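You operate a simulated robot arm through the tools that you are given. There is no shell and no other tool.

You are at the controls of a simulated two-armed robot. One attempt, no reset.

## Task
Hold the small grey crate on the top of the kit table steady with one hand and put the gold torque key in it with the other.

The check looks at the end state, three seconds after you hand in, the way a careful person would. Anything else that was tipped, shoved, dropped, spilled or broken makes it a failure.

## Robot
Two 6-joint arms with two-finger grippers on one trunk, on a base that moves. Base frame: it is fixed to the floor where the robot stands at the start and does not move with it; the origin is under the middle of the robot, x ahead of it, y to its left, z up. Readings come in cm, rad, newtons and seconds.
The left shoulder is at the start at [7, 17.6, 91.5], the right one opposite. With the tool pointing down near the work surface each hand reaches from about 48 to 78 cm from the robot's upright axis, wherever it stands, measured 20 degrees to its own side. Places, roughly: gold torque key (8x3x12 cm) [270, 90, 90]; small grey crate [75, 100, 75]. Payload 2.45 kg a hand.
The tool frame of a hand sits at the grasp point between the pads (the TCP): z along the fingers, y along the line on which they close. The tips reach 2.6 cm beyond it. The gripper opens to 9.6 cm; its body begins 6.9 cm behind the TCP.
Orientation is that of the tool frame in the base frame, as a unit quaternion [w, x, y, z]. With the fingers straight down and closing along the base's y, the tool's x points along the base's -x, its y along +y and its z along -z.

## Interface
- The arms move only by the tool apply_moves. It takes "left_deltas", "right_deltas" or both (then of equal length, played together; a hand with none holds still); each is a list of rows, each a list of 7 numbers: the shift along the base's x, y, z in units of 50 mm (1.0 is 50 mm), then the turn, a rotation vector about the base's x, y, z in units of 6 degrees (1.0 is 6 degrees), then the gripper command, from -1 (shut) to 1 (fully open), values between in proportion. In form: [[tx, ty, tz, wx, wy, wz, jaw], ...]. A call has 1 to 20 rows; each row shifts and turns the commanded pose from where the row before left it. A call with a number of a shift or a turn outside -1 to 1 is refused whole. A row lasts 0.2 s, in which the tool goes at most 5 cm and 0.15 rad; a call with a longer step from one row to the next is refused whole, and so is a gripper value outside its range. A pose out of reach is approached as far as the arm can. The call stops where the force on the tool passes 40 N (or 10 N more than at its start, if that is more) or the arm is blocked; 0.2 s more then pass. The fingers move at their own pace (about 16.98 cm/s each) and stop on an object; they squeeze with about 43 N. The grip force told is the motor's: it shows also when the fingers shut on nothing. Time passes only in rows, and 0.2 s behind the last, so rows that do not move let the fingers close. The reply holds the time, the measured pose of the TCP, the force on the tool along the base axes, the opening and the grip force, in the units named above and with some noise, with the torque about the TCP (base axes, N m) and any sound that the robot's microphone picked up.
- Cameras (640 x 400 px; columns grow to the right, rows downward): "scene" is now at [14.19, 1.1, 124.66]; the picture's right is [0.12, -0.99, 0.00], its down [-0.45, -0.05, -0.89] and it looks along [0.88, 0.11, -0.46] (base axes); focal length 256 px, centre (320, 200). "left" rides on the left gripper at [8.2, -0.3, -9.8] in its tool frame; the picture's right is [0.04, 1.00, 0.00], its down [-0.73, 0.03, -0.68] and it looks along [-0.68, 0.03, 0.73] (tool axes); focal length 256 px, centre (320, 200). "right" rides on the right gripper at [8.2, 0.3, -9.8] in its tool frame; the picture's right is [-0.04, 1.00, 0.00], its down [-0.73, -0.03, -0.68] and it looks along [-0.68, -0.03, 0.73] (tool axes); focal length 256 px, centre (320, 200).
- get_image(camera): a new picture of that camera. No time passes.
- slide_trunk(by): slides the trunk up (or, below 0, down) by that many cm; the arms and the scene camera ride with it, the base frame stays. It gives what a move gives, with no picture.
- drive_base(legs): drives the robot by 1 to 6 legs, each [ahead, left, turn to the left] in cm, cm and rad, along the robot's own axes; the way and the turn of a leg run together, so that a leg with both is an arc; at most 150 cm and 3.142 rad a leg. The arms and the cameras ride along, it lands a little off, and it stops where it bumps. It gives what a move gives.
- head_to(pan, tilt): turns the head with the scene camera to pan (to the left, within 1.501 rad either way) and tilt (down, from -0.506 to 1.204), counted from straight ahead of the robot. It gives what a move gives.
- pixel_to_xyz(camera, pixels): there is no depth. For up to 12 entries [column, row, z] of the newest picture of that camera ("zoom" is the newest enlarged one), the place [x, y] in the base frame at which the ray of that pixel passes the height z, good to about 0.2 cm. No time passes.
- enlarge(camera, box): a new picture of the part [left, top, right, bottom] of that camera's present view, enlarged. No time passes.
- job_done(): hands the job in; it is judged then, once.

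Leave the grippers open and the arms clear of the work at the hand-in unless told otherwise.

The tools are called after ">>>" as a command line: name --argument value ..., lists and objects as JSON in quotes. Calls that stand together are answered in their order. apply_moves: Moves the arms, as the interface text tells. Its arguments: {"type":"object","properties":{"left_deltas":{"type":"array","items":{"type":"array","items":{"type":"number"}}},"right_deltas":{"type":"array","items":{"type":"array","items":{"type":"number"}}}},"required":[]} The other tools are called the same way: slide_trunk (by) moves the trunk up or down; drive_base (legs) drives the base; head_to (pan, tilt) turns the head that bears the scene camera; get_image (camera) takes a picture; pixel_to_xyz (camera, pixels) gives the place at which the rays of pixels pass given heights; enlarge (camera, box) takes an enlarged picture of a part of a camera's view; job_done () hands the job in.

At the start:

```text
t: 0.0
left_tcp_pos: [56.27, 28.84, 107.67]
left_tool_rot: [0.002, -0.001, 1.0, -0.001]
left_force: [-0.9, 0.1, 0.7]
left_torque: [0.01, -0.02, -0.01]
left_gripper_width: 9.59
left_grip_force: 0.0
right_tcp_pos: [49.53, -20.92, 102.67]
right_tool_rot: [-0.001, 0.0, 1.0, 0.0]
right_force: [-0.2, -0.4, -0.1]
right_torque: [0.04, 0.01, -0.01]
right_gripper_width: 9.59
right_grip_force: 0.0
trunk travel left (down, up): [-40.0, 44.0]
robot x, y, heading: [0.05, -0.23, 0.002]
head pan, tilt (commanded): [0.119, 0.475]
```

scene: 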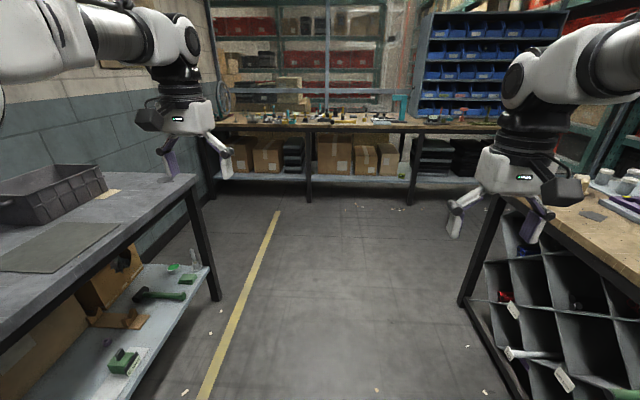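
right: 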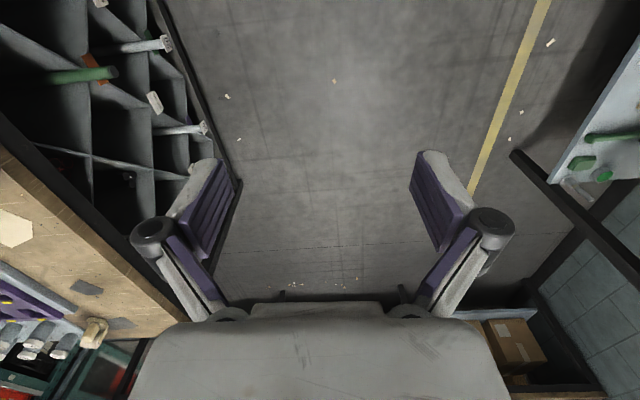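
left: 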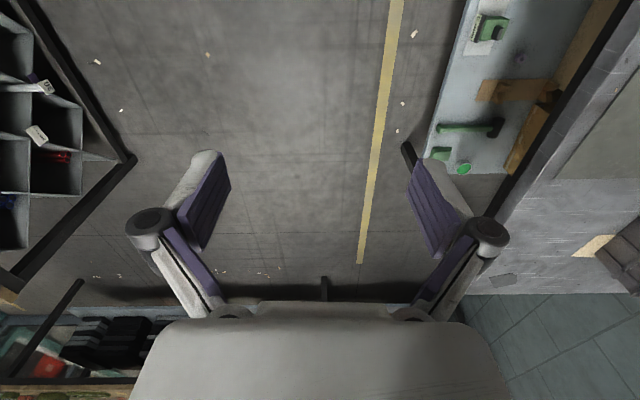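

I see a grey crate on the left table (around pixel 55,190) and a bench at the far end, where the gold torque key should be. I'll enlarge both regions before I move anything.

>>> enlarge --camera "scene" --box '[200, 80, 440, 230]'

>>> enlarge --camera "scene" --box '[0, 130, 240, 280]'

```text
2.67 times, centred on (320, 155) of scene
```

zoom: 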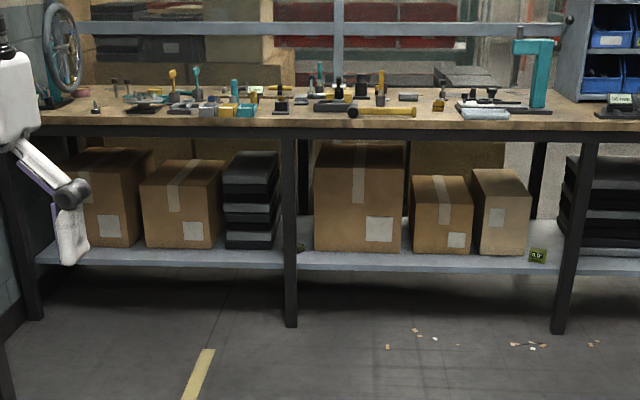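

```text
2.67 times, centred on (120, 205) of scene
```

zoom: 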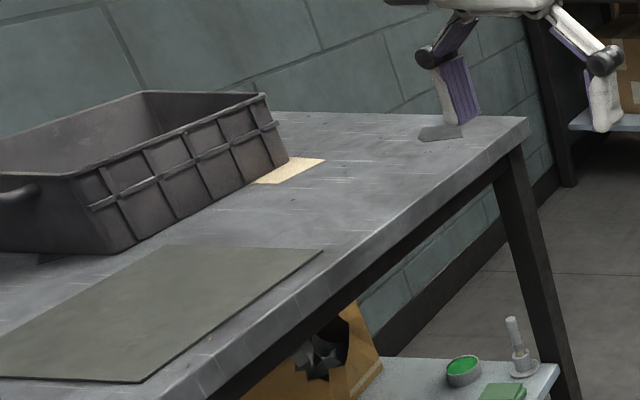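

Projecting [270, 90, 90] puts the key near zoom pixel (164, 79), where a gold upright shape with a round head stands. Next I'll turn the head left to see the crate properly.

>>> head_to --pan 0.95 --tilt 0.5

>>> get_image --camera "scene"

```text
t: 1.1
left_tcp_pos: [56.31, 28.91, 107.55]
left_tool_rot: [0.001, -0.001, 1.0, -0.001]
left_force: [0.2, 0.3, 0.2]
left_torque: [-0.02, -0.01, 0.01]
left_gripper_width: 9.6
left_grip_force: 0.1
right_tcp_pos: [49.47, -20.82, 102.56]
right_tool_rot: [0.0, 0.0, 1.0, 0.0]
right_force: [-0.1, 0.1, 0.7]
right_torque: [0.01, 0.01, -0.01]
right_gripper_width: 9.62
right_grip_force: 0.1
trunk travel left (down, up): [-40.0, 44.0]
robot x, y, heading: [-0.05, -0.38, 0.001]
head pan, tilt (commanded): [0.949, 0.499]
```

```text
taken
```

scene: 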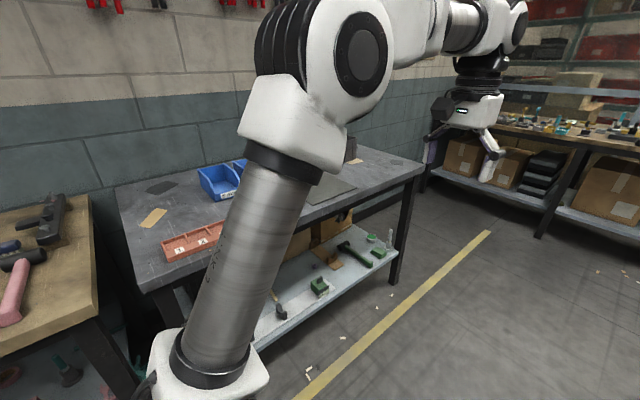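

The left arm blocks the crate in this view. I'll try a smaller pan.

>>> head_to --pan 0.5 --tilt 0.5

>>> get_image --camera "scene"

```text
t: 2.0
left_tcp_pos: [56.23, 28.87, 107.63]
left_tool_rot: [0.002, -0.001, 1.0, 0.0]
left_force: [0.9, 0.2, -0.1]
left_torque: [0.0, 0.01, -0.02]
left_gripper_width: 9.59
left_grip_force: 0.0
right_tcp_pos: [49.39, -20.79, 102.61]
right_tool_rot: [0.0, 0.0, 1.0, 0.0]
right_force: [-0.1, -0.5, 1.0]
right_torque: [0.03, -0.05, 0.01]
right_gripper_width: 9.63
right_grip_force: 0.0
trunk travel left (down, up): [-40.0, 44.0]
robot x, y, heading: [-0.11, 0.18, -0.001]
head pan, tilt (commanded): [0.499, 0.499]
```

```text
taken
```

scene: 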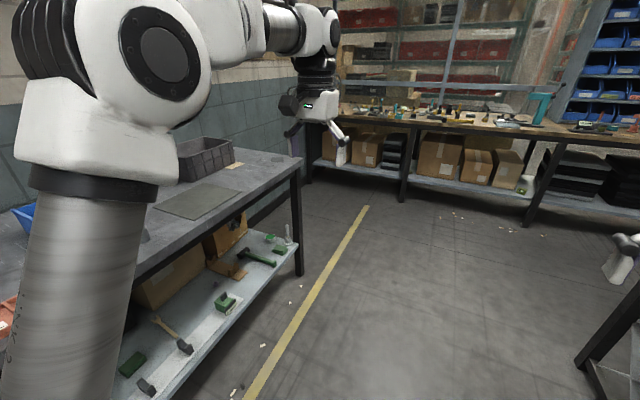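

>>> enlarge --camera "scene" --box '[140, 120, 300, 220]'

>>> pixel_to_xyz --camera "scene" --pixels '[[300, 165, 72], [182, 184, 72], [236, 165, 72], [180, 157, 80], [235, 148, 80], [183, 183, 68], [299, 167, 68], [146, 260, 68]]'

```text
4.00 times, centred on (220, 170) of scene
```

zoom: 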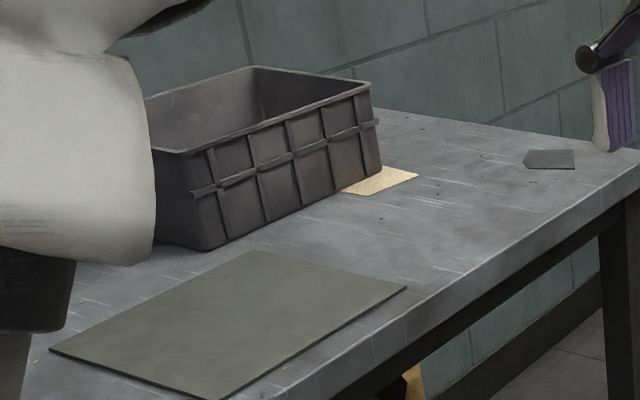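

```text
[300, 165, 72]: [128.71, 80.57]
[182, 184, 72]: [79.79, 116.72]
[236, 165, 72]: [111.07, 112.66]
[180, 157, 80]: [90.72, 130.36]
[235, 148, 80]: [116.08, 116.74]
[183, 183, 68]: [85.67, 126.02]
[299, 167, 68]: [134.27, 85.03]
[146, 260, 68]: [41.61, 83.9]
```

The crate sits on the left table, with the grey mat in front of it and a piece of cardboard at its far end. Next I need the bench geometry, so I'll enlarge the bench from here and convert a few edge pixels.

>>> pixel_to_xyz --camera "scene" --pixels '[[340, 118, 84], [406, 125, 84], [530, 137, 84], [630, 146, 84], [401, 201, 0], [307, 178, 0], [528, 226, 0], [300, 275, 0]]'

>>> enlarge --camera "scene" --box '[330, 70, 570, 220]'

```text
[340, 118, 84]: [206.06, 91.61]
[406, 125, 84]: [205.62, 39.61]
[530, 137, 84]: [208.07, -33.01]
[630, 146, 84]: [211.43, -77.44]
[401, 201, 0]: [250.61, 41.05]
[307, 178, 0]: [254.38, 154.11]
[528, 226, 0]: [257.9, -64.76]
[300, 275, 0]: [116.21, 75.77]
```

```text
2.67 times, centred on (450, 145) of scene
```

zoom: 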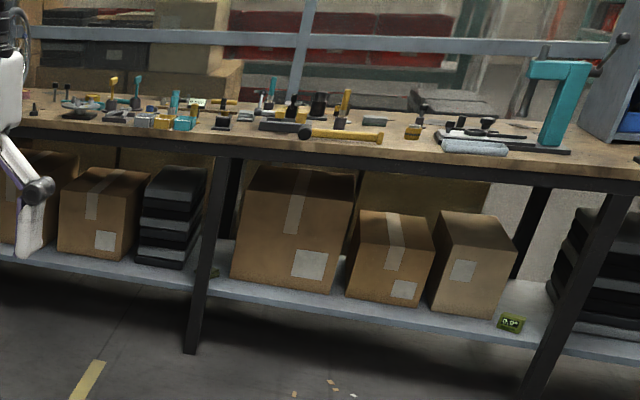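

The bench front edge is around x≈245 and its top around z≈78–80. The kit table corner is near (118, 74). I'll drive ahead along y≈0 past the kit table, then shift left to face the key from a safe distance.

>>> drive_base --legs '[[150, 0, 0], [10, 60, 0]]'

>>> head_to --pan 0.2 --tilt 0.35

>>> get_image --camera "scene"

```text
t: 12.4
left_tcp_pos: [215.15, 86.86, 107.69]
left_tool_rot: [0.001, 0.007, 1.0, 0.0]
left_force: [0.0, -0.3, 0.3]
left_torque: [-0.01, 0.01, 0.04]
left_gripper_width: 9.6
left_grip_force: 0.1
right_tcp_pos: [207.35, 37.26, 102.73]
right_tool_rot: [-0.001, 0.009, 1.0, 0.001]
right_force: [0.3, 0.2, -0.6]
right_torque: [-0.03, 0.0, 0.05]
right_gripper_width: 9.6
right_grip_force: 0.0
trunk travel left (down, up): [-40.0, 44.0]
robot x, y, heading: [158.19, 59.29, -0.017]
head pan, tilt (commanded): [0.499, 0.499]
```

```text
t: 13.2
left_tcp_pos: [215.06, 86.87, 107.7]
left_tool_rot: [0.0, 0.009, 1.0, 0.001]
left_force: [-0.5, -0.3, -0.4]
left_torque: [-0.01, 0.02, -0.03]
left_gripper_width: 9.6
left_grip_force: 0.1
right_tcp_pos: [207.38, 37.23, 102.56]
right_tool_rot: [0.0, 0.008, 1.0, 0.0]
right_force: [0.0, -0.6, 0.0]
right_torque: [0.01, -0.01, 0.02]
right_gripper_width: 9.61
right_grip_force: 0.2
trunk travel left (down, up): [-40.0, 44.0]
robot x, y, heading: [158.5, 59.07, -0.016]
head pan, tilt (commanded): [0.201, 0.351]
```

```text
taken
```

scene: 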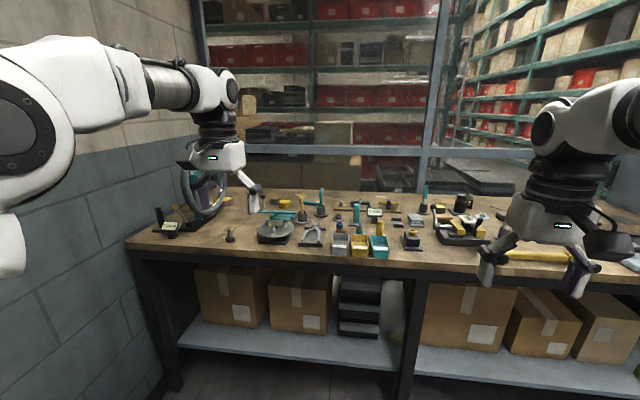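

>>> enlarge --camera "scene" --box '[220, 170, 380, 270]'

>>> enlarge --camera "scene" --box '[330, 170, 490, 270]'

>>> pixel_to_xyz --camera "scene" --pixels '[[260, 252, 80], [130, 247, 80], [415, 263, 80], [301, 220, 80], [321, 214, 80], [403, 398, 0]]'

```text
4.00 times, centred on (300, 220) of scene
```

zoom: 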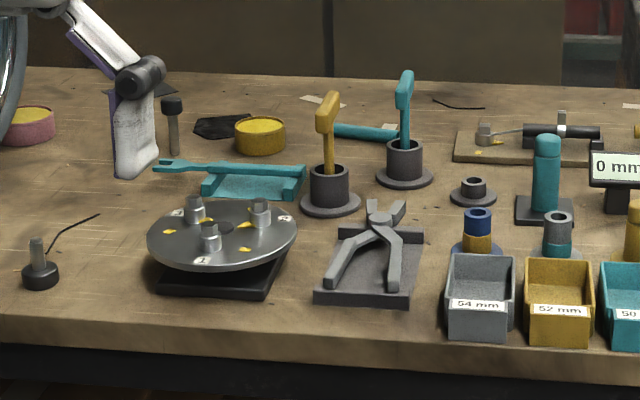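

```text
4.00 times, centred on (410, 220) of scene
```

zoom: 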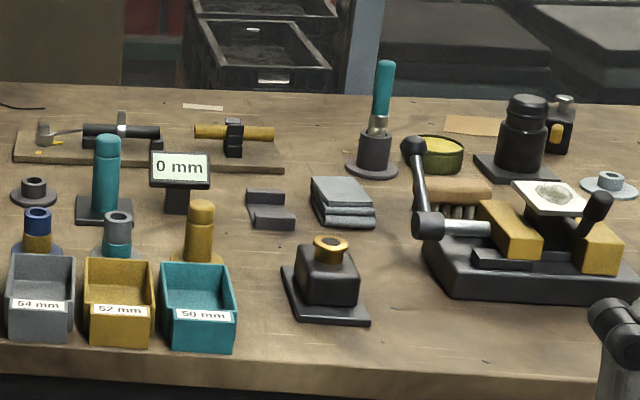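

```text
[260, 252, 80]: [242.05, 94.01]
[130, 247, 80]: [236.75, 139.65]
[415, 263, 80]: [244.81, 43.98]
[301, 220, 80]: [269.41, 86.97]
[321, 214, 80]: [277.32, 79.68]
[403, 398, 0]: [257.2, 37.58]
```

The gold key stands upright in a dark flanged stand at about (269, 87), with a teal twin in another stand behind and to its right. I'll zoom further to make out its shape and orientation.

>>> enlarge --camera "scene" --box '[284, 182, 340, 228]'

>>> get_image --camera "left"

>>> get_image --camera "right"

```text
8.70 times, centred on (312, 205) of scene
```

zoom: 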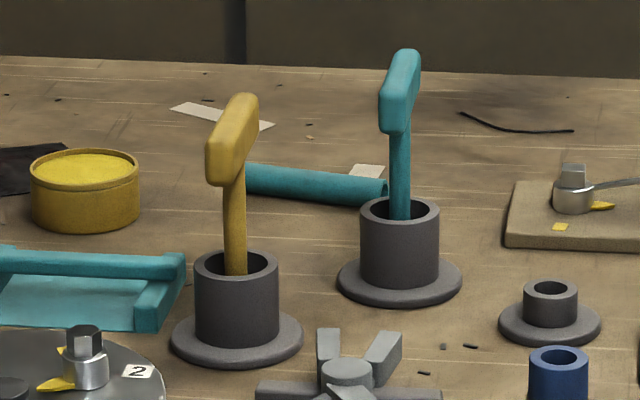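

```text
taken
```

left: 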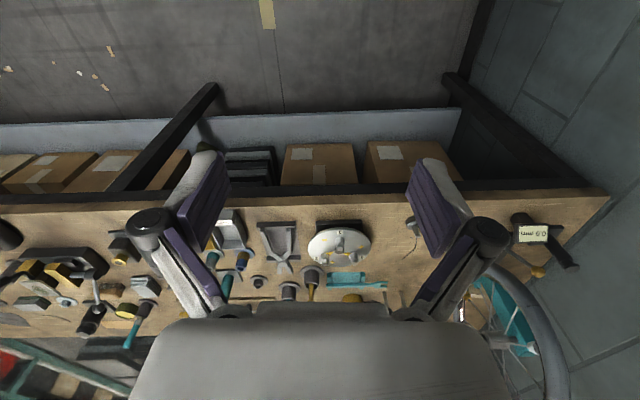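

```text
taken
```

right: 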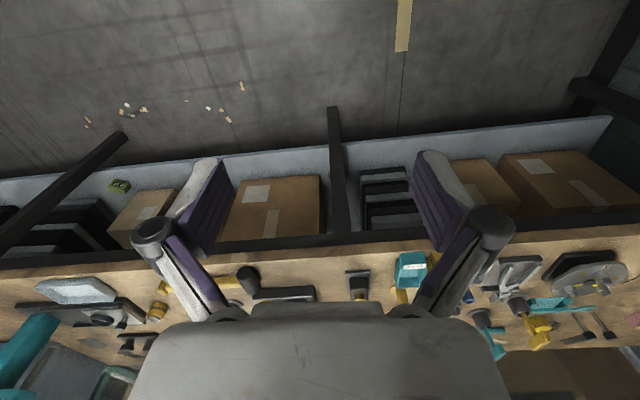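

The key is a T shape: an upright shaft in a loose cup with a cross bar pointing mostly along x. I'll use the left hand for it. Both arms go up 10 cm first so they clear the bench items when I drive closer.

>>> apply_moves --left_deltas '[[0, 0, 0.7, 0, 0, 0, 1], [0, 0, 0.7, 0, 0, 0, 1], [0, 0, 0.6, 0, 0, 0, 1]]' --right_deltas '[[-0.3, 0, 0.7, 0, 0, 0, 1], [-0.3, 0, 0.7, 0, 0, 0, 1], [-0.2, 0, 0.6, 0, 0, 0, 1]]'

>>> head_to --pan 0.25 --tilt 0.5

>>> get_image --camera "scene"

```text
t: 14.0
left_tcp_pos: [214.55, 86.96, 117.61]
left_tool_rot: [0.001, 0.008, 1.0, 0.001]
left_force: [-0.6, -0.4, 0.2]
left_torque: [-0.03, 0.0, -0.01]
left_gripper_width: 9.6
left_grip_force: 0.0
right_tcp_pos: [205.34, 37.33, 112.97]
right_tool_rot: [-0.001, 0.008, 1.0, 0.0]
right_force: [-0.2, -0.6, 0.5]
right_torque: [0.01, -0.01, 0.0]
right_gripper_width: 9.59
right_grip_force: 0.1
right hand out of reach, approached as far as the arm can: row 2, 3
trunk travel left (down, up): [-40.0, 44.0]
robot x, y, heading: [158.59, 58.58, -0.019]
head pan, tilt (commanded): [0.201, 0.351]
```

```text
t: 14.7
left_tcp_pos: [214.73, 86.92, 117.51]
left_tool_rot: [0.001, 0.008, 1.0, 0.001]
left_force: [-0.4, -0.2, -0.7]
left_torque: [0.01, 0.01, 0.0]
left_gripper_width: 9.58
left_grip_force: 0.1
right_tcp_pos: [205.43, 37.27, 112.94]
right_tool_rot: [-0.001, 0.009, 1.0, 0.0]
right_force: [-0.1, 0.5, 0.6]
right_torque: [0.0, 0.03, -0.01]
right_gripper_width: 9.59
right_grip_force: 0.1
trunk travel left (down, up): [-40.0, 44.0]
robot x, y, heading: [158.43, 58.75, -0.015]
head pan, tilt (commanded): [0.25, 0.499]
```

```text
taken
```

scene: 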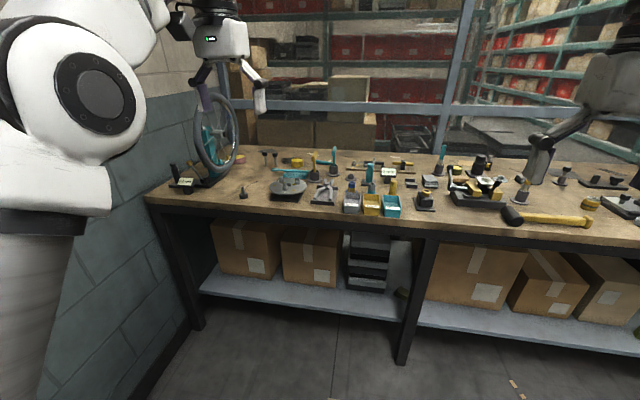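

The handwheel stands on the bench to the left. I'll get its place and the key's place from this view before driving in.

>>> pixel_to_xyz --camera "scene" --pixels '[[185, 188, 80], [215, 184, 80], [232, 170, 80], [215, 96, 110], [314, 177, 80], [240, 216, 80], [406, 240, 80], [400, 362, 0], [194, 325, 0]]'

>>> enlarge --camera "scene" --box '[160, 80, 352, 200]'

```text
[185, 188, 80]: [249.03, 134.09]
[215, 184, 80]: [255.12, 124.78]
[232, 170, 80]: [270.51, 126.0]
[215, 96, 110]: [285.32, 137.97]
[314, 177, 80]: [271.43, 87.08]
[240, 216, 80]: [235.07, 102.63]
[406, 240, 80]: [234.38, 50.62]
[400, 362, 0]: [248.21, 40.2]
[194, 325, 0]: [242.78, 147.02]
```

```text
3.33 times, centred on (256, 140) of scene
```

zoom: 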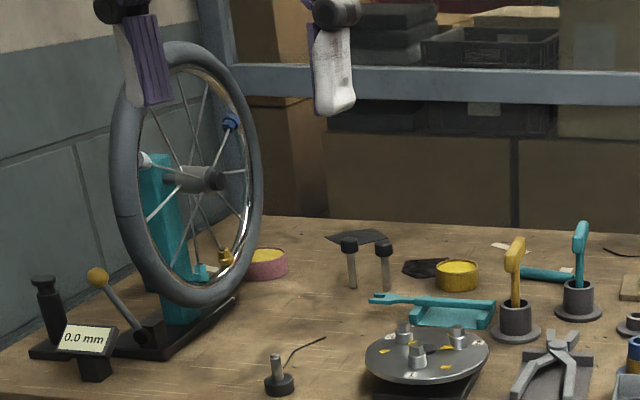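

The wheel is at y≈122–138, well clear of a gripper at y≈87. I'll drive 41 cm ahead and 6 cm left so the key is about 73 cm from the robot's axis.

>>> drive_base --legs '[[41, 6, 0.015]]'

>>> head_to --pan 0.3 --tilt 0.55

>>> get_image --camera "scene"

>>> get_image --camera "left"

```text
t: 17.2
left_tcp_pos: [254.79, 94.09, 117.62]
left_tool_rot: [0.002, -0.004, 1.0, 0.001]
left_force: [0.4, -0.1, 0.2]
left_torque: [-0.01, 0.02, 0.0]
left_gripper_width: 9.62
left_grip_force: 0.0
right_tcp_pos: [246.66, 44.07, 112.92]
right_tool_rot: [-0.001, -0.002, 1.0, 0.001]
right_force: [1.3, -0.5, 0.2]
right_torque: [0.01, 0.01, 0.0]
right_gripper_width: 9.62
right_grip_force: 0.2
trunk travel left (down, up): [-40.0, 44.0]
robot x, y, heading: [198.65, 64.45, 0.005]
head pan, tilt (commanded): [0.25, 0.499]
```

```text
t: 17.9
left_tcp_pos: [254.65, 94.06, 117.47]
left_tool_rot: [0.001, -0.003, 1.0, 0.0]
left_force: [0.1, 0.3, 0.1]
left_torque: [-0.06, 0.0, -0.01]
left_gripper_width: 9.59
left_grip_force: 0.0
right_tcp_pos: [246.67, 44.05, 112.86]
right_tool_rot: [-0.001, -0.003, 1.0, 0.0]
right_force: [0.6, 0.1, 0.0]
right_torque: [0.0, 0.02, 0.02]
right_gripper_width: 9.58
right_grip_force: 0.1
trunk travel left (down, up): [-40.0, 44.0]
robot x, y, heading: [198.93, 64.69, 0.007]
head pan, tilt (commanded): [0.3, 0.55]
```

```text
taken
```

scene: 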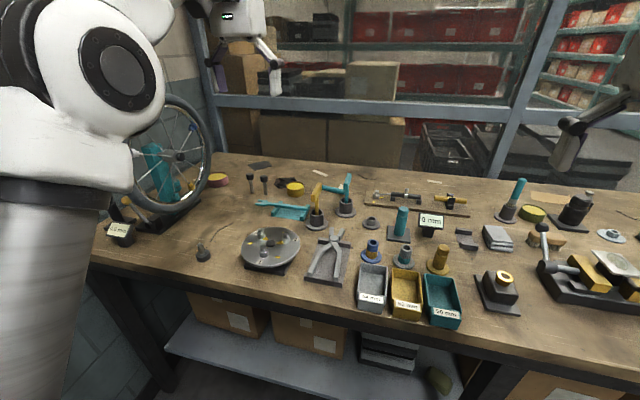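

```text
taken
```

left: 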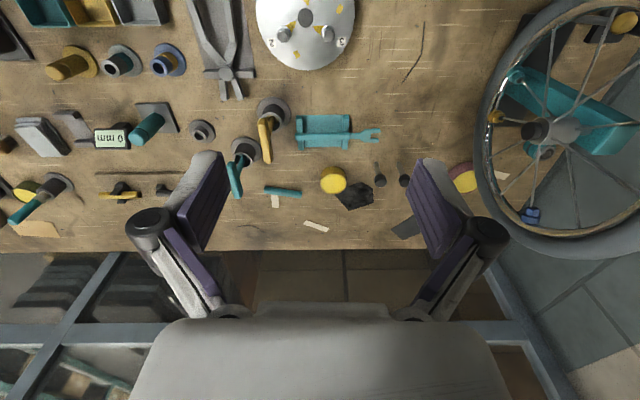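

Both views show the gold key: about (316, 205) in the scene view and about (266, 135) in the left wrist view. I'll zoom both and triangulate.

>>> enlarge --camera "left" --box '[226, 85, 306, 205]'

>>> enlarge --camera "scene" --box '[286, 165, 366, 240]'

```text
3.33 times, centred on (266, 145) of left
```

zoom: 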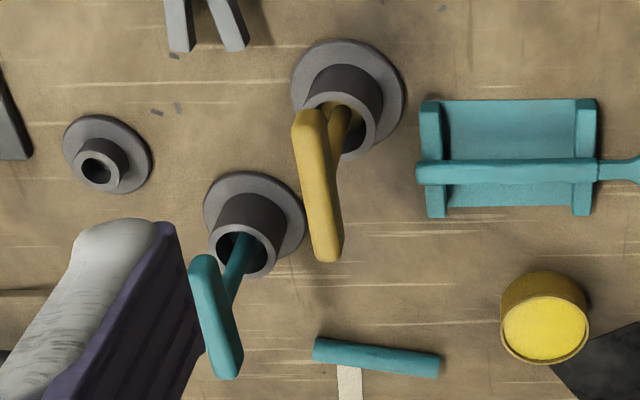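

```text
5.33 times, centred on (326, 202) of scene
```

zoom: 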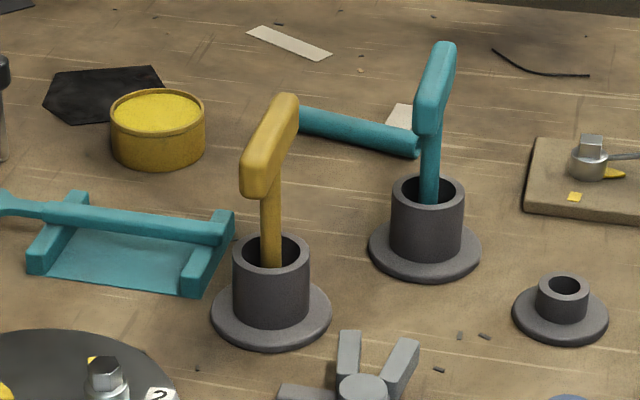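

I'll convert matching points from both views at several heights: the bar's near end, the bar's far end and the stand flange.

>>> pixel_to_xyz --camera "scene" --pixels '[[313.8, 195.5, 90], [313.8, 195.5, 95], [313.8, 195.5, 100], [319.8, 183, 90], [319.8, 183, 95], [319.8, 183, 100], [316.8, 223, 78], [316.8, 223, 82], [317, 212, 84], [317, 212, 88], [306, 223, 80], [328, 223, 80]]'

>>> pixel_to_xyz --camera "left" --pixels '[[262.5, 119.5, 90], [262.5, 119.5, 95], [262.5, 119.5, 100], [267.8, 162, 90], [267.8, 162, 95], [267.8, 162, 100], [274.5, 113, 78], [274.5, 113, 82], [273, 121, 84], [273, 121, 88], [257, 111, 80], [292, 115, 80]]'

```text
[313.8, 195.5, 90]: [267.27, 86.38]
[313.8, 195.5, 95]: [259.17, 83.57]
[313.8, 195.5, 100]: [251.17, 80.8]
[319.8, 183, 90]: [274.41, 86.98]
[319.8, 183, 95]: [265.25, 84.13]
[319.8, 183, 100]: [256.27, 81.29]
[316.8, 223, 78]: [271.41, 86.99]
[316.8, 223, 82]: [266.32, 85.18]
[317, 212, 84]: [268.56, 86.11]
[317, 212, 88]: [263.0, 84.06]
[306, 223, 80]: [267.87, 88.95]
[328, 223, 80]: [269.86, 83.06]
```

```text
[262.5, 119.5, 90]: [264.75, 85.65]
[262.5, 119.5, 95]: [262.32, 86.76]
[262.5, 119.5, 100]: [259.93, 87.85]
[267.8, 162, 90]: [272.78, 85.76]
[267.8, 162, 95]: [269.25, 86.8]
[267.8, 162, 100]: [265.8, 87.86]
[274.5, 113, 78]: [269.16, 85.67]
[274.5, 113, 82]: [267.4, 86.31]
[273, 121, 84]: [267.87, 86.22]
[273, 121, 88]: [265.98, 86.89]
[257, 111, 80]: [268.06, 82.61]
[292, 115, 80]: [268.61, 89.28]
```

Triangulation gives:
- Bar from about (263.7, 86) to (271.6, 86), with its top at z≈92.
- Cup rim at z≈84.5 and bench top at z≈80.

The default closing direction along y suits the bar. The teal key's bar is close by at y≈79–80, so I'll open the jaw only about 5 cm. First I'll hover above the key.

>>> apply_moves --left_deltas '[[0.64, -0.4, -0.3, 0, 0, 0, 0.04], [0.64, -0.4, -0.5, 0, 0, 0, 0.04], [0.64, -0.4, -0.5, 0, 0, 0, 0.04], [0.63, -0.41, -0.5, 0, 0, 0, 0.04], [0, 0, 0, 0, 0, 0, 0.04]]'

>>> get_image --camera "left"

>>> get_image --camera "scene"

```text
t: 19.1
left_tcp_pos: [264.82, 86.0, 106.51]
left_tool_rot: [0.003, -0.003, 1.0, 0.0]
left_force: [-0.8, -0.2, -0.1]
left_torque: [-0.01, -0.02, -0.03]
left_gripper_width: 4.99
left_grip_force: 0.0
left hand out of reach, approached as far as the arm can: row 1, 2, 3, 4
right_tcp_pos: [246.58, 44.1, 113.08]
right_tool_rot: [-0.001, -0.003, 1.0, 0.0]
right_force: [-0.8, 0.1, -0.3]
right_torque: [-0.04, 0.0, 0.01]
right_gripper_width: 9.61
right_grip_force: 0.1
trunk travel left (down, up): [-40.0, 44.0]
robot x, y, heading: [198.94, 64.52, 0.002]
head pan, tilt (commanded): [0.3, 0.55]
```

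```text
taken
```

left: 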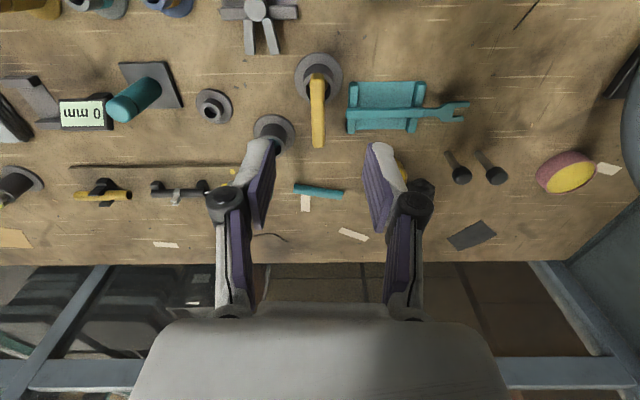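

```text
taken
```

scene: 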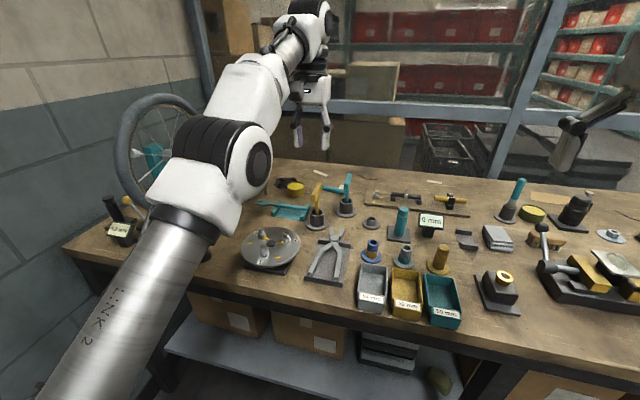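

That hover point is slightly out of reach at this height: the hand stopped at x=264.8. Raising the trunk brings the shoulder closer to wrist level and extends the reach, so I'll slide it up 15 cm.

>>> slide_trunk --by 15

>>> apply_moves --left_deltas '[[0, 0, -0.5, 0, 0, 0, 0.04], [0, 0, -0.5, 0, 0, 0, 0.04]]'

```text
t: 20.8
left_tcp_pos: [264.97, 85.92, 121.4]
left_tool_rot: [0.001, -0.004, 1.0, 0.001]
left_force: [-0.1, 0.0, 0.1]
left_torque: [-0.01, 0.01, -0.02]
left_gripper_width: 4.98
left_grip_force: 0.1
right_tcp_pos: [246.7, 44.2, 127.86]
right_tool_rot: [-0.002, -0.003, 1.0, 0.0]
right_force: [0.0, -0.2, -0.1]
right_torque: [-0.01, 0.01, 0.02]
right_gripper_width: 9.61
right_grip_force: 0.0
trunk travel left (down, up): [-55.0, 29.0]
robot x, y, heading: [199.23, 64.48, -0.001]
head pan, tilt (commanded): [0.3, 0.55]
```

```text
t: 21.4
left_tcp_pos: [265.15, 86.03, 116.39]
left_tool_rot: [0.001, -0.003, 1.0, 0.001]
left_force: [-0.5, 0.0, 0.4]
left_torque: [-0.03, 0.03, -0.01]
left_gripper_width: 4.98
left_grip_force: 0.0
right_tcp_pos: [246.64, 44.09, 127.78]
right_tool_rot: [-0.001, -0.003, 1.0, 0.001]
right_force: [1.4, -0.1, 0.4]
right_torque: [0.01, 0.03, -0.01]
right_gripper_width: 9.59
right_grip_force: 0.0
trunk travel left (down, up): [-55.0, 29.0]
robot x, y, heading: [198.85, 64.53, 0.005]
head pan, tilt (commanded): [0.3, 0.55]
```

The commanded pose now matches the measured one. Next: forward 2.4 cm and down to z≈105, then another look.

>>> apply_moves --left_deltas '[[0.24, 0, -0.7, 0, 0, 0, 0.04], [0.24, 0, -0.7, 0, 0, 0, 0.04], [0, 0, -0.7, 0, 0, 0, 0.04], [0, 0, 0, 0, 0, 0, 0.04]]'

>>> get_image --camera "left"

>>> enlarge --camera "left" --box '[240, 40, 400, 140]'

>>> get_image --camera "scene"

```text
t: 22.4
left_tcp_pos: [267.49, 85.83, 105.58]
left_tool_rot: [0.001, -0.003, 1.0, 0.0]
left_force: [0.0, -0.3, 0.2]
left_torque: [-0.02, 0.03, 0.01]
left_gripper_width: 4.98
left_grip_force: 0.1
right_tcp_pos: [246.54, 44.07, 127.91]
right_tool_rot: [-0.002, -0.002, 1.0, -0.001]
right_force: [-0.3, 0.4, -0.3]
right_torque: [0.0, 0.01, -0.02]
right_gripper_width: 9.58
right_grip_force: 0.1
trunk travel left (down, up): [-55.0, 29.0]
robot x, y, heading: [198.94, 64.66, 0.005]
head pan, tilt (commanded): [0.3, 0.55]
```

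```text
taken
```

left: 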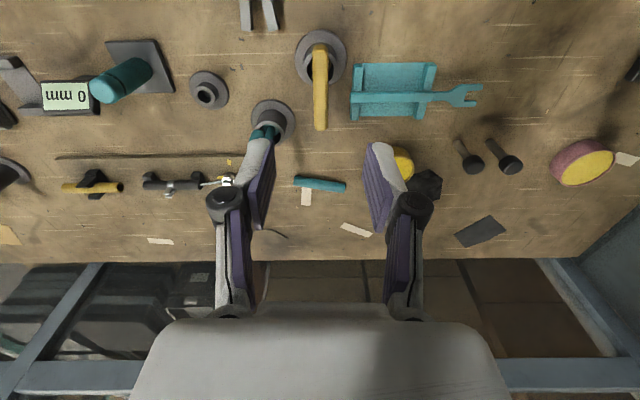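

```text
4.00 times, centred on (320, 90) of left
```

zoom: 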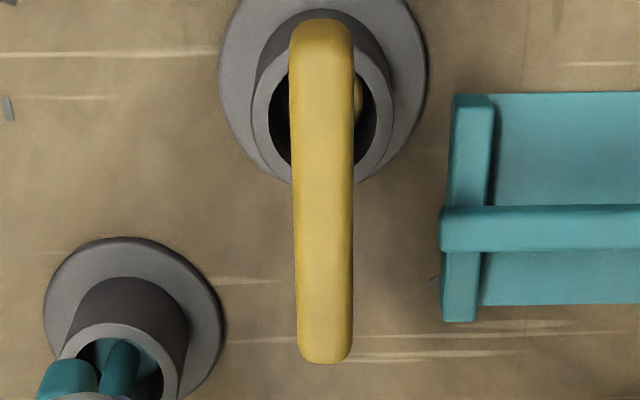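

```text
taken
```

scene: 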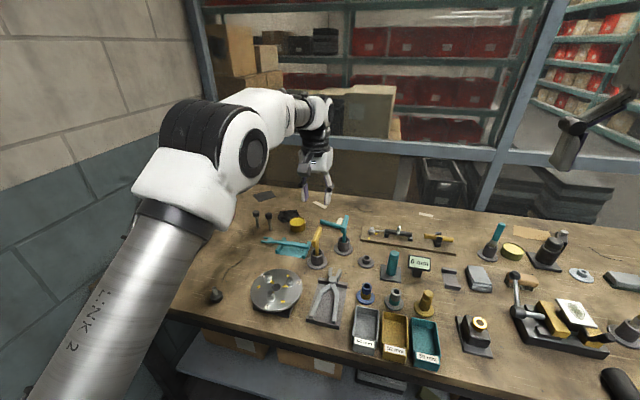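

The gold bar is centred at column ≈320.7, rows 45–130. The near end of the teal bar shows near (257, 136), beside the right finger. I'll convert these at bar height to check finger clearance.

>>> pixel_to_xyz --camera "left" --pixels '[[320.7, 46, 92], [320.7, 130, 92], [313, 100, 92], [328, 100, 92], [250, 134, 92], [264, 134, 92], [320, 60, 80], [320, 68, 84.5], [256, 162, 103]]'

>>> enlarge --camera "scene" --box '[270, 160, 390, 280]'

```text
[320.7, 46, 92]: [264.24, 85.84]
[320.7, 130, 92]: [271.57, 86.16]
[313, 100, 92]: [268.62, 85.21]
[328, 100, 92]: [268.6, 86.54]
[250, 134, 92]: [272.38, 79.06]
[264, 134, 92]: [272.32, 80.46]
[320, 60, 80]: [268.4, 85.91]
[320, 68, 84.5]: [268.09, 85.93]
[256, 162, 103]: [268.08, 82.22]
```

```text
3.33 times, centred on (330, 220) of scene
```

zoom: 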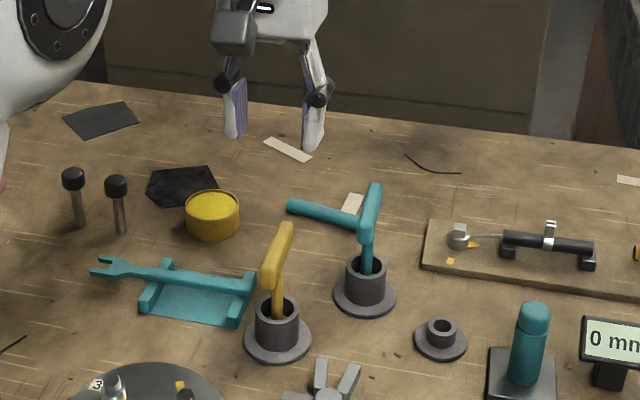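

The teal bar starts at x≈272, y≈79–80.5. My right finger will stay at x<269, y>81, so it's clear. The gold bar is centred at (267.9, 86.0). I'll descend straight down to z≈91, slowing at the end.

>>> apply_moves --left_deltas '[[0.02, 0.01, -0.7, 0, 0, 0, 0.04], [0, 0.01, -0.7, 0, 0, 0, 0.04], [0, 0, -0.6, 0, 0, 0, 0.04], [0, 0, 0, 0, 0, 0, 0.04]]'

>>> enlarge --camera "scene" --box '[270, 160, 390, 280]'

>>> get_image --camera "left"

```text
t: 23.4
left_tcp_pos: [267.61, 86.07, 95.84]
left_tool_rot: [0.002, -0.004, 1.0, 0.001]
left_force: [-0.5, 0.1, -0.3]
left_torque: [-0.01, 0.01, 0.01]
left_gripper_width: 4.99
left_grip_force: 0.1
right_tcp_pos: [246.62, 44.05, 127.99]
right_tool_rot: [-0.002, -0.002, 1.0, 0.0]
right_force: [0.0, 0.8, -0.2]
right_torque: [0.02, 0.0, 0.02]
right_gripper_width: 9.6
right_grip_force: 0.1
trunk travel left (down, up): [-55.0, 29.0]
robot x, y, heading: [198.96, 64.85, 0.005]
head pan, tilt (commanded): [0.3, 0.55]
```

```text
3.33 times, centred on (330, 220) of scene
```

zoom: 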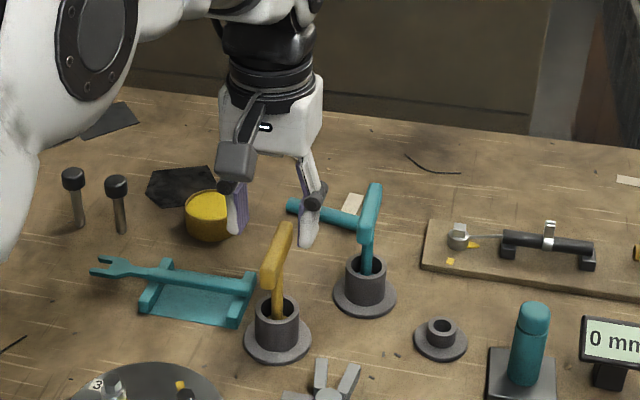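

```text
taken
```

left: 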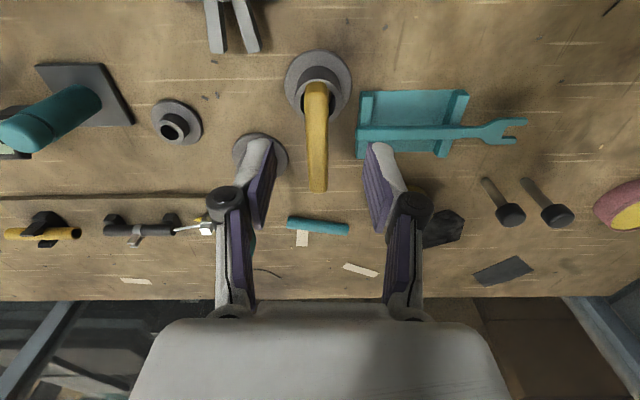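

The fingers straddle the bar in the left view: bar at column ≈317, pads either side. I'll lower the last 4.9 cm, then close.

>>> apply_moves --left_deltas '[[0, 0, -0.4, 0, 0, 0, 0.04], [0, 0, -0.35, 0, 0, 0, 0.04], [0, 0, -0.23, 0, 0, 0, 0.04], [0, 0, 0, 0, 0, 0, 0.04]]'

>>> enlarge --camera "scene" --box '[270, 160, 390, 280]'

>>> get_image --camera "left"

```text
t: 24.4
left_tcp_pos: [267.53, 85.9, 91.04]
left_tool_rot: [0.003, -0.003, 1.0, 0.001]
left_force: [-0.3, 0.1, 0.4]
left_torque: [0.01, -0.01, 0.02]
left_gripper_width: 4.97
left_grip_force: 0.2
right_tcp_pos: [246.55, 44.26, 127.99]
right_tool_rot: [-0.002, -0.003, 1.0, 0.001]
right_force: [0.9, 0.4, 0.8]
right_torque: [0.0, 0.03, 0.0]
right_gripper_width: 9.63
right_grip_force: 0.1
trunk travel left (down, up): [-55.0, 29.0]
robot x, y, heading: [198.87, 64.52, 0.003]
head pan, tilt (commanded): [0.3, 0.55]
```

```text
3.33 times, centred on (330, 220) of scene
```

zoom: 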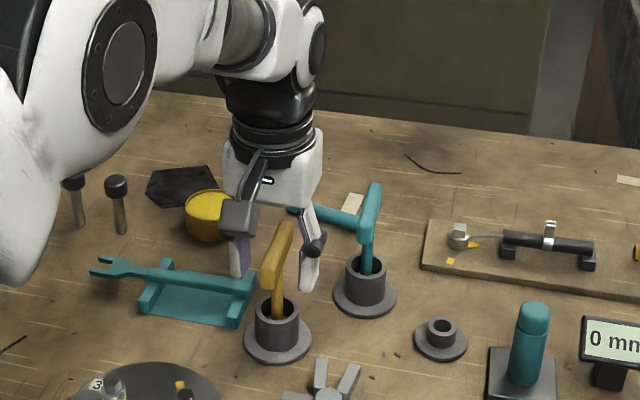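

```text
taken
```

left: 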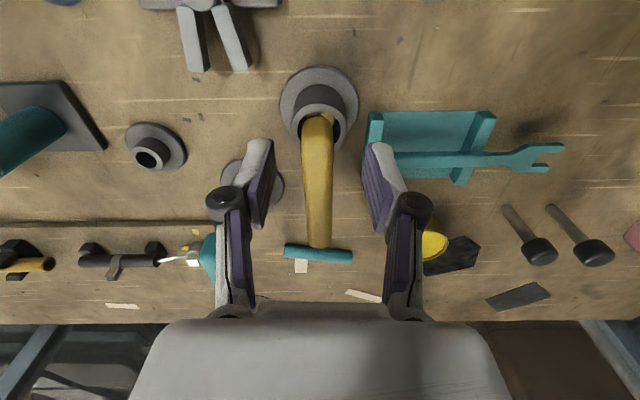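

The bar runs rows 115–247 between the pads, centred on the TCP (row ≈186). Now I'll close on it.

>>> apply_moves --left_deltas '[[0, 0, 0, 0, 0, 0, -1], [0, 0, 0, 0, 0, 0, -1], [0, 0, 0, 0, 0, 0, -1]]'

>>> get_image --camera "left"

>>> enlarge --camera "scene" --box '[270, 160, 390, 280]'

```text
t: 25.2
left_tcp_pos: [267.56, 85.96, 91.03]
left_tool_rot: [0.003, -0.003, 1.0, 0.001]
left_force: [1.2, 0.7, 1.0]
left_torque: [0.03, -0.01, 0.01]
left_gripper_width: 1.24
left_grip_force: 39.5
right_tcp_pos: [246.65, 44.07, 127.99]
right_tool_rot: [-0.002, -0.003, 1.0, 0.001]
right_force: [-0.9, 0.2, -0.3]
right_torque: [-0.06, -0.01, 0.01]
right_gripper_width: 9.61
right_grip_force: 0.1
trunk travel left (down, up): [-55.0, 29.0]
robot x, y, heading: [198.56, 64.75, 0.007]
head pan, tilt (commanded): [0.3, 0.55]
```

```text
taken
```

left: 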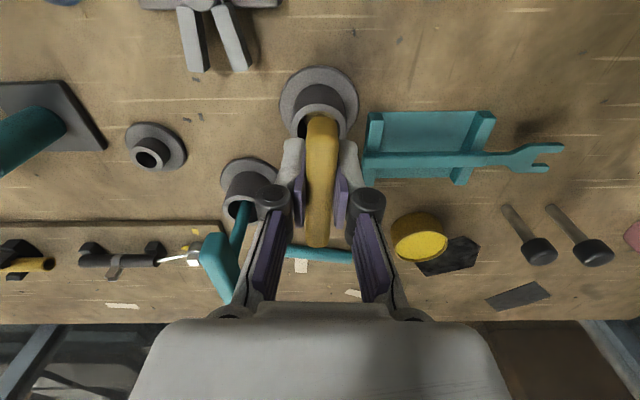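

```text
3.33 times, centred on (330, 220) of scene
```

zoom: 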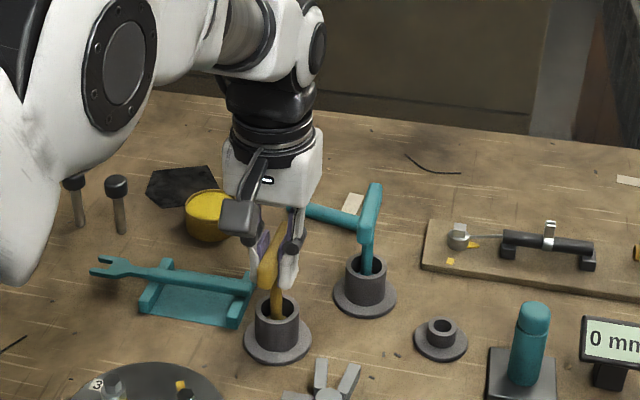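

The bar is gripped: width 1.24 cm, 39.5 N. I'll lift straight up, slowly at first, and watch that the stand stays put.

>>> apply_moves --left_deltas '[[0, 0, 0.2, 0, 0, 0, -1], [0, 0, 0.3, 0, 0, 0, -1], [0, 0, 0.4, 0, 0, 0, -1], [0, 0, 0.4, 0, 0, 0, -1], [0, 0, 0, 0, 0, 0, -1]]'

>>> enlarge --camera "scene" --box '[270, 160, 390, 280]'

>>> get_image --camera "left"

```text
t: 26.4
left_tcp_pos: [267.54, 86.0, 97.51]
left_tool_rot: [0.002, -0.003, 1.0, 0.0]
left_force: [-0.3, -0.3, 0.1]
left_torque: [-0.01, 0.04, -0.01]
left_gripper_width: 1.23
left_grip_force: 39.0
right_tcp_pos: [246.66, 44.11, 127.77]
right_tool_rot: [-0.001, -0.004, 1.0, -0.001]
right_force: [-0.5, -0.1, -0.8]
right_torque: [-0.02, 0.0, -0.01]
right_gripper_width: 9.6
right_grip_force: 0.0
trunk travel left (down, up): [-55.0, 29.0]
robot x, y, heading: [198.73, 64.81, 0.008]
head pan, tilt (commanded): [0.3, 0.55]
```

```text
3.33 times, centred on (330, 220) of scene
```

zoom: 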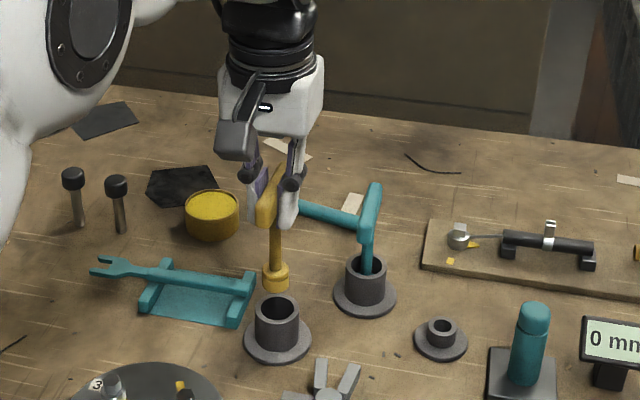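

```text
taken
```

left: 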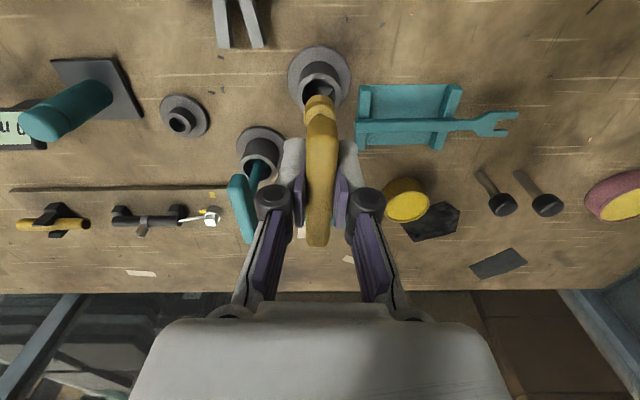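

The key came out cleanly and the stand hasn't moved. I'll lift well above everything on the bench before backing off.

>>> apply_moves --left_deltas '[[0, 0, 0.7, 0, 0, 0, -1], [-0.1, 0, 0.8, 0, 0, 0, -1], [-0.2, 0, 0.8, 0, 0, 0, -1], [-0.3, 0, 0.8, 0, 0, 0, -1], [-0.3, 0, 0.8, 0, 0, 0, -1], [0, 0, 0, 0, 0, 0, -1]]'

>>> get_image --camera "scene"

```text
t: 27.8
left_tcp_pos: [263.22, 86.08, 116.86]
left_tool_rot: [0.002, -0.003, 1.0, 0.001]
left_force: [-0.4, -0.5, -1.0]
left_torque: [-0.01, 0.04, 0.02]
left_gripper_width: 1.24
left_grip_force: 39.2
right_tcp_pos: [246.83, 44.1, 127.91]
right_tool_rot: [-0.002, -0.003, 1.0, 0.0]
right_force: [-0.4, 0.0, -0.5]
right_torque: [0.0, 0.02, 0.02]
right_gripper_width: 9.6
right_grip_force: 0.2
trunk travel left (down, up): [-55.0, 29.0]
robot x, y, heading: [198.9, 64.64, 0.002]
head pan, tilt (commanded): [0.3, 0.55]
```

```text
taken
```

scene: 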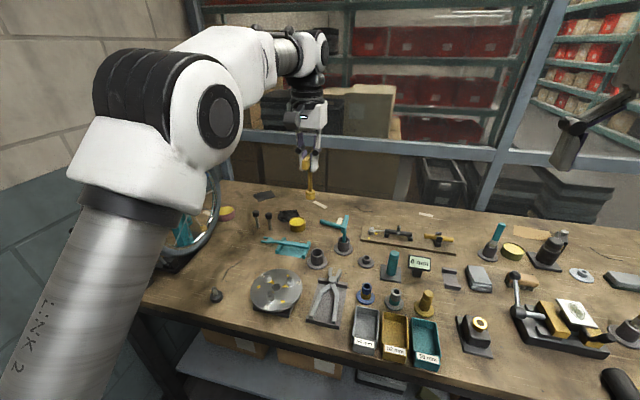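

Key secured. The route back: reverse 25 cm, shift right to y≈2 to clear the kit table corner, then reverse to x≈85.

>>> drive_base --legs '[[-25, 0, 0], [0, -62, 0], [-90, 0, 0]]'

>>> head_to --pan 1.3 --tilt 0.5

>>> get_image --camera "scene"

>>> get_image --camera "left"

```text
t: 37.1
left_tcp_pos: [147.71, 22.34, 116.81]
left_tool_rot: [0.002, 0.003, 1.0, 0.001]
left_force: [0.6, -0.1, -1.5]
left_torque: [-0.01, -0.01, -0.02]
left_gripper_width: 1.24
left_grip_force: 39.0
right_tcp_pos: [130.72, -19.47, 127.91]
right_tool_rot: [-0.002, 0.003, 1.0, 0.0]
right_force: [0.5, -1.0, 0.0]
right_torque: [-0.01, 0.0, 0.0]
right_gripper_width: 9.59
right_grip_force: 0.0
trunk travel left (down, up): [-55.0, 29.0]
robot x, y, heading: [83.11, 1.64, -0.012]
head pan, tilt (commanded): [0.3, 0.55]
```

```text
t: 38.4
left_tcp_pos: [147.65, 22.38, 116.8]
left_tool_rot: [0.001, 0.003, 1.0, 0.001]
left_force: [-0.3, 0.6, -1.6]
left_torque: [-0.01, -0.05, 0.01]
left_gripper_width: 1.25
left_grip_force: 39.4
right_tcp_pos: [130.79, -19.49, 127.99]
right_tool_rot: [-0.002, 0.004, 1.0, 0.001]
right_force: [0.2, 0.5, -0.7]
right_torque: [-0.01, -0.02, 0.01]
right_gripper_width: 9.59
right_grip_force: 0.0
trunk travel left (down, up): [-55.0, 29.0]
robot x, y, heading: [83.35, 2.04, -0.007]
head pan, tilt (commanded): [1.3, 0.499]
```

```text
taken
```

scene: 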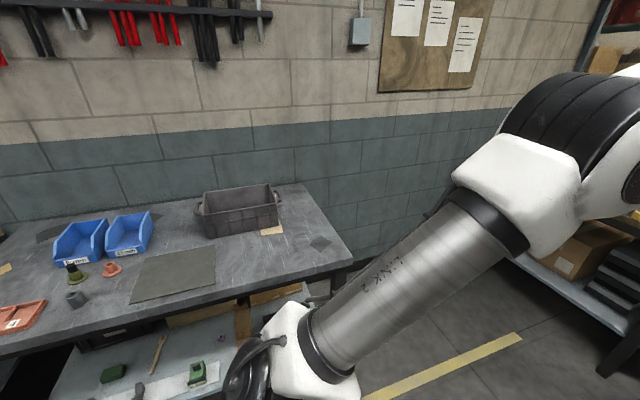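

```text
taken
```

left: 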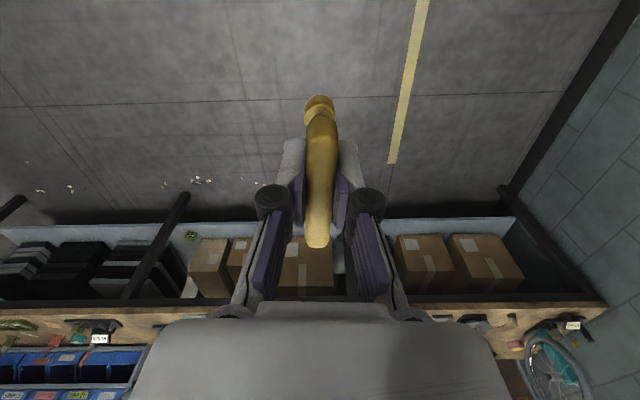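

Now I see the whole crate, with a handle at each end. I'll zoom in and convert its base and rim corners.

>>> enlarge --camera "scene" --box '[140, 160, 360, 298]'

>>> pixel_to_xyz --camera "scene" --pixels '[[210, 238, 78], [278, 228, 78], [210, 238, 74], [278, 228, 74], [205, 213, 90], [277, 203, 90], [202, 194, 90], [265, 185, 90], [352, 264, 76], [0, 358, 76]]'

```text
2.90 times, centred on (250, 229) of scene
```

zoom: 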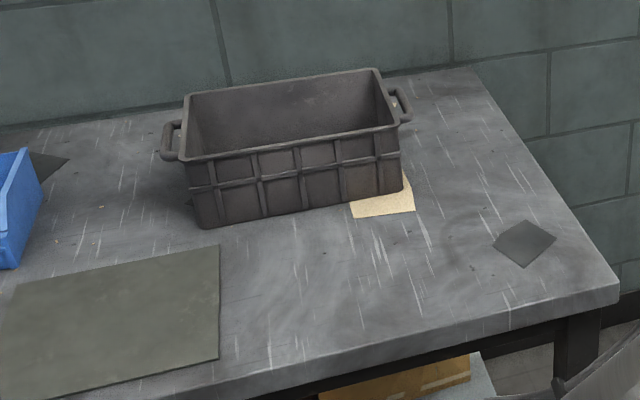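

```text
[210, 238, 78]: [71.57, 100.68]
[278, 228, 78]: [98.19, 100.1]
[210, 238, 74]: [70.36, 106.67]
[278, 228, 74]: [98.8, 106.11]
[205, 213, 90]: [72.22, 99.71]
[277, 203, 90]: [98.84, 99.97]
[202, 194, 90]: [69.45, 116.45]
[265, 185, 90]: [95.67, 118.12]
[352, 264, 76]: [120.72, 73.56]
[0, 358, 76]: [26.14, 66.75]
```

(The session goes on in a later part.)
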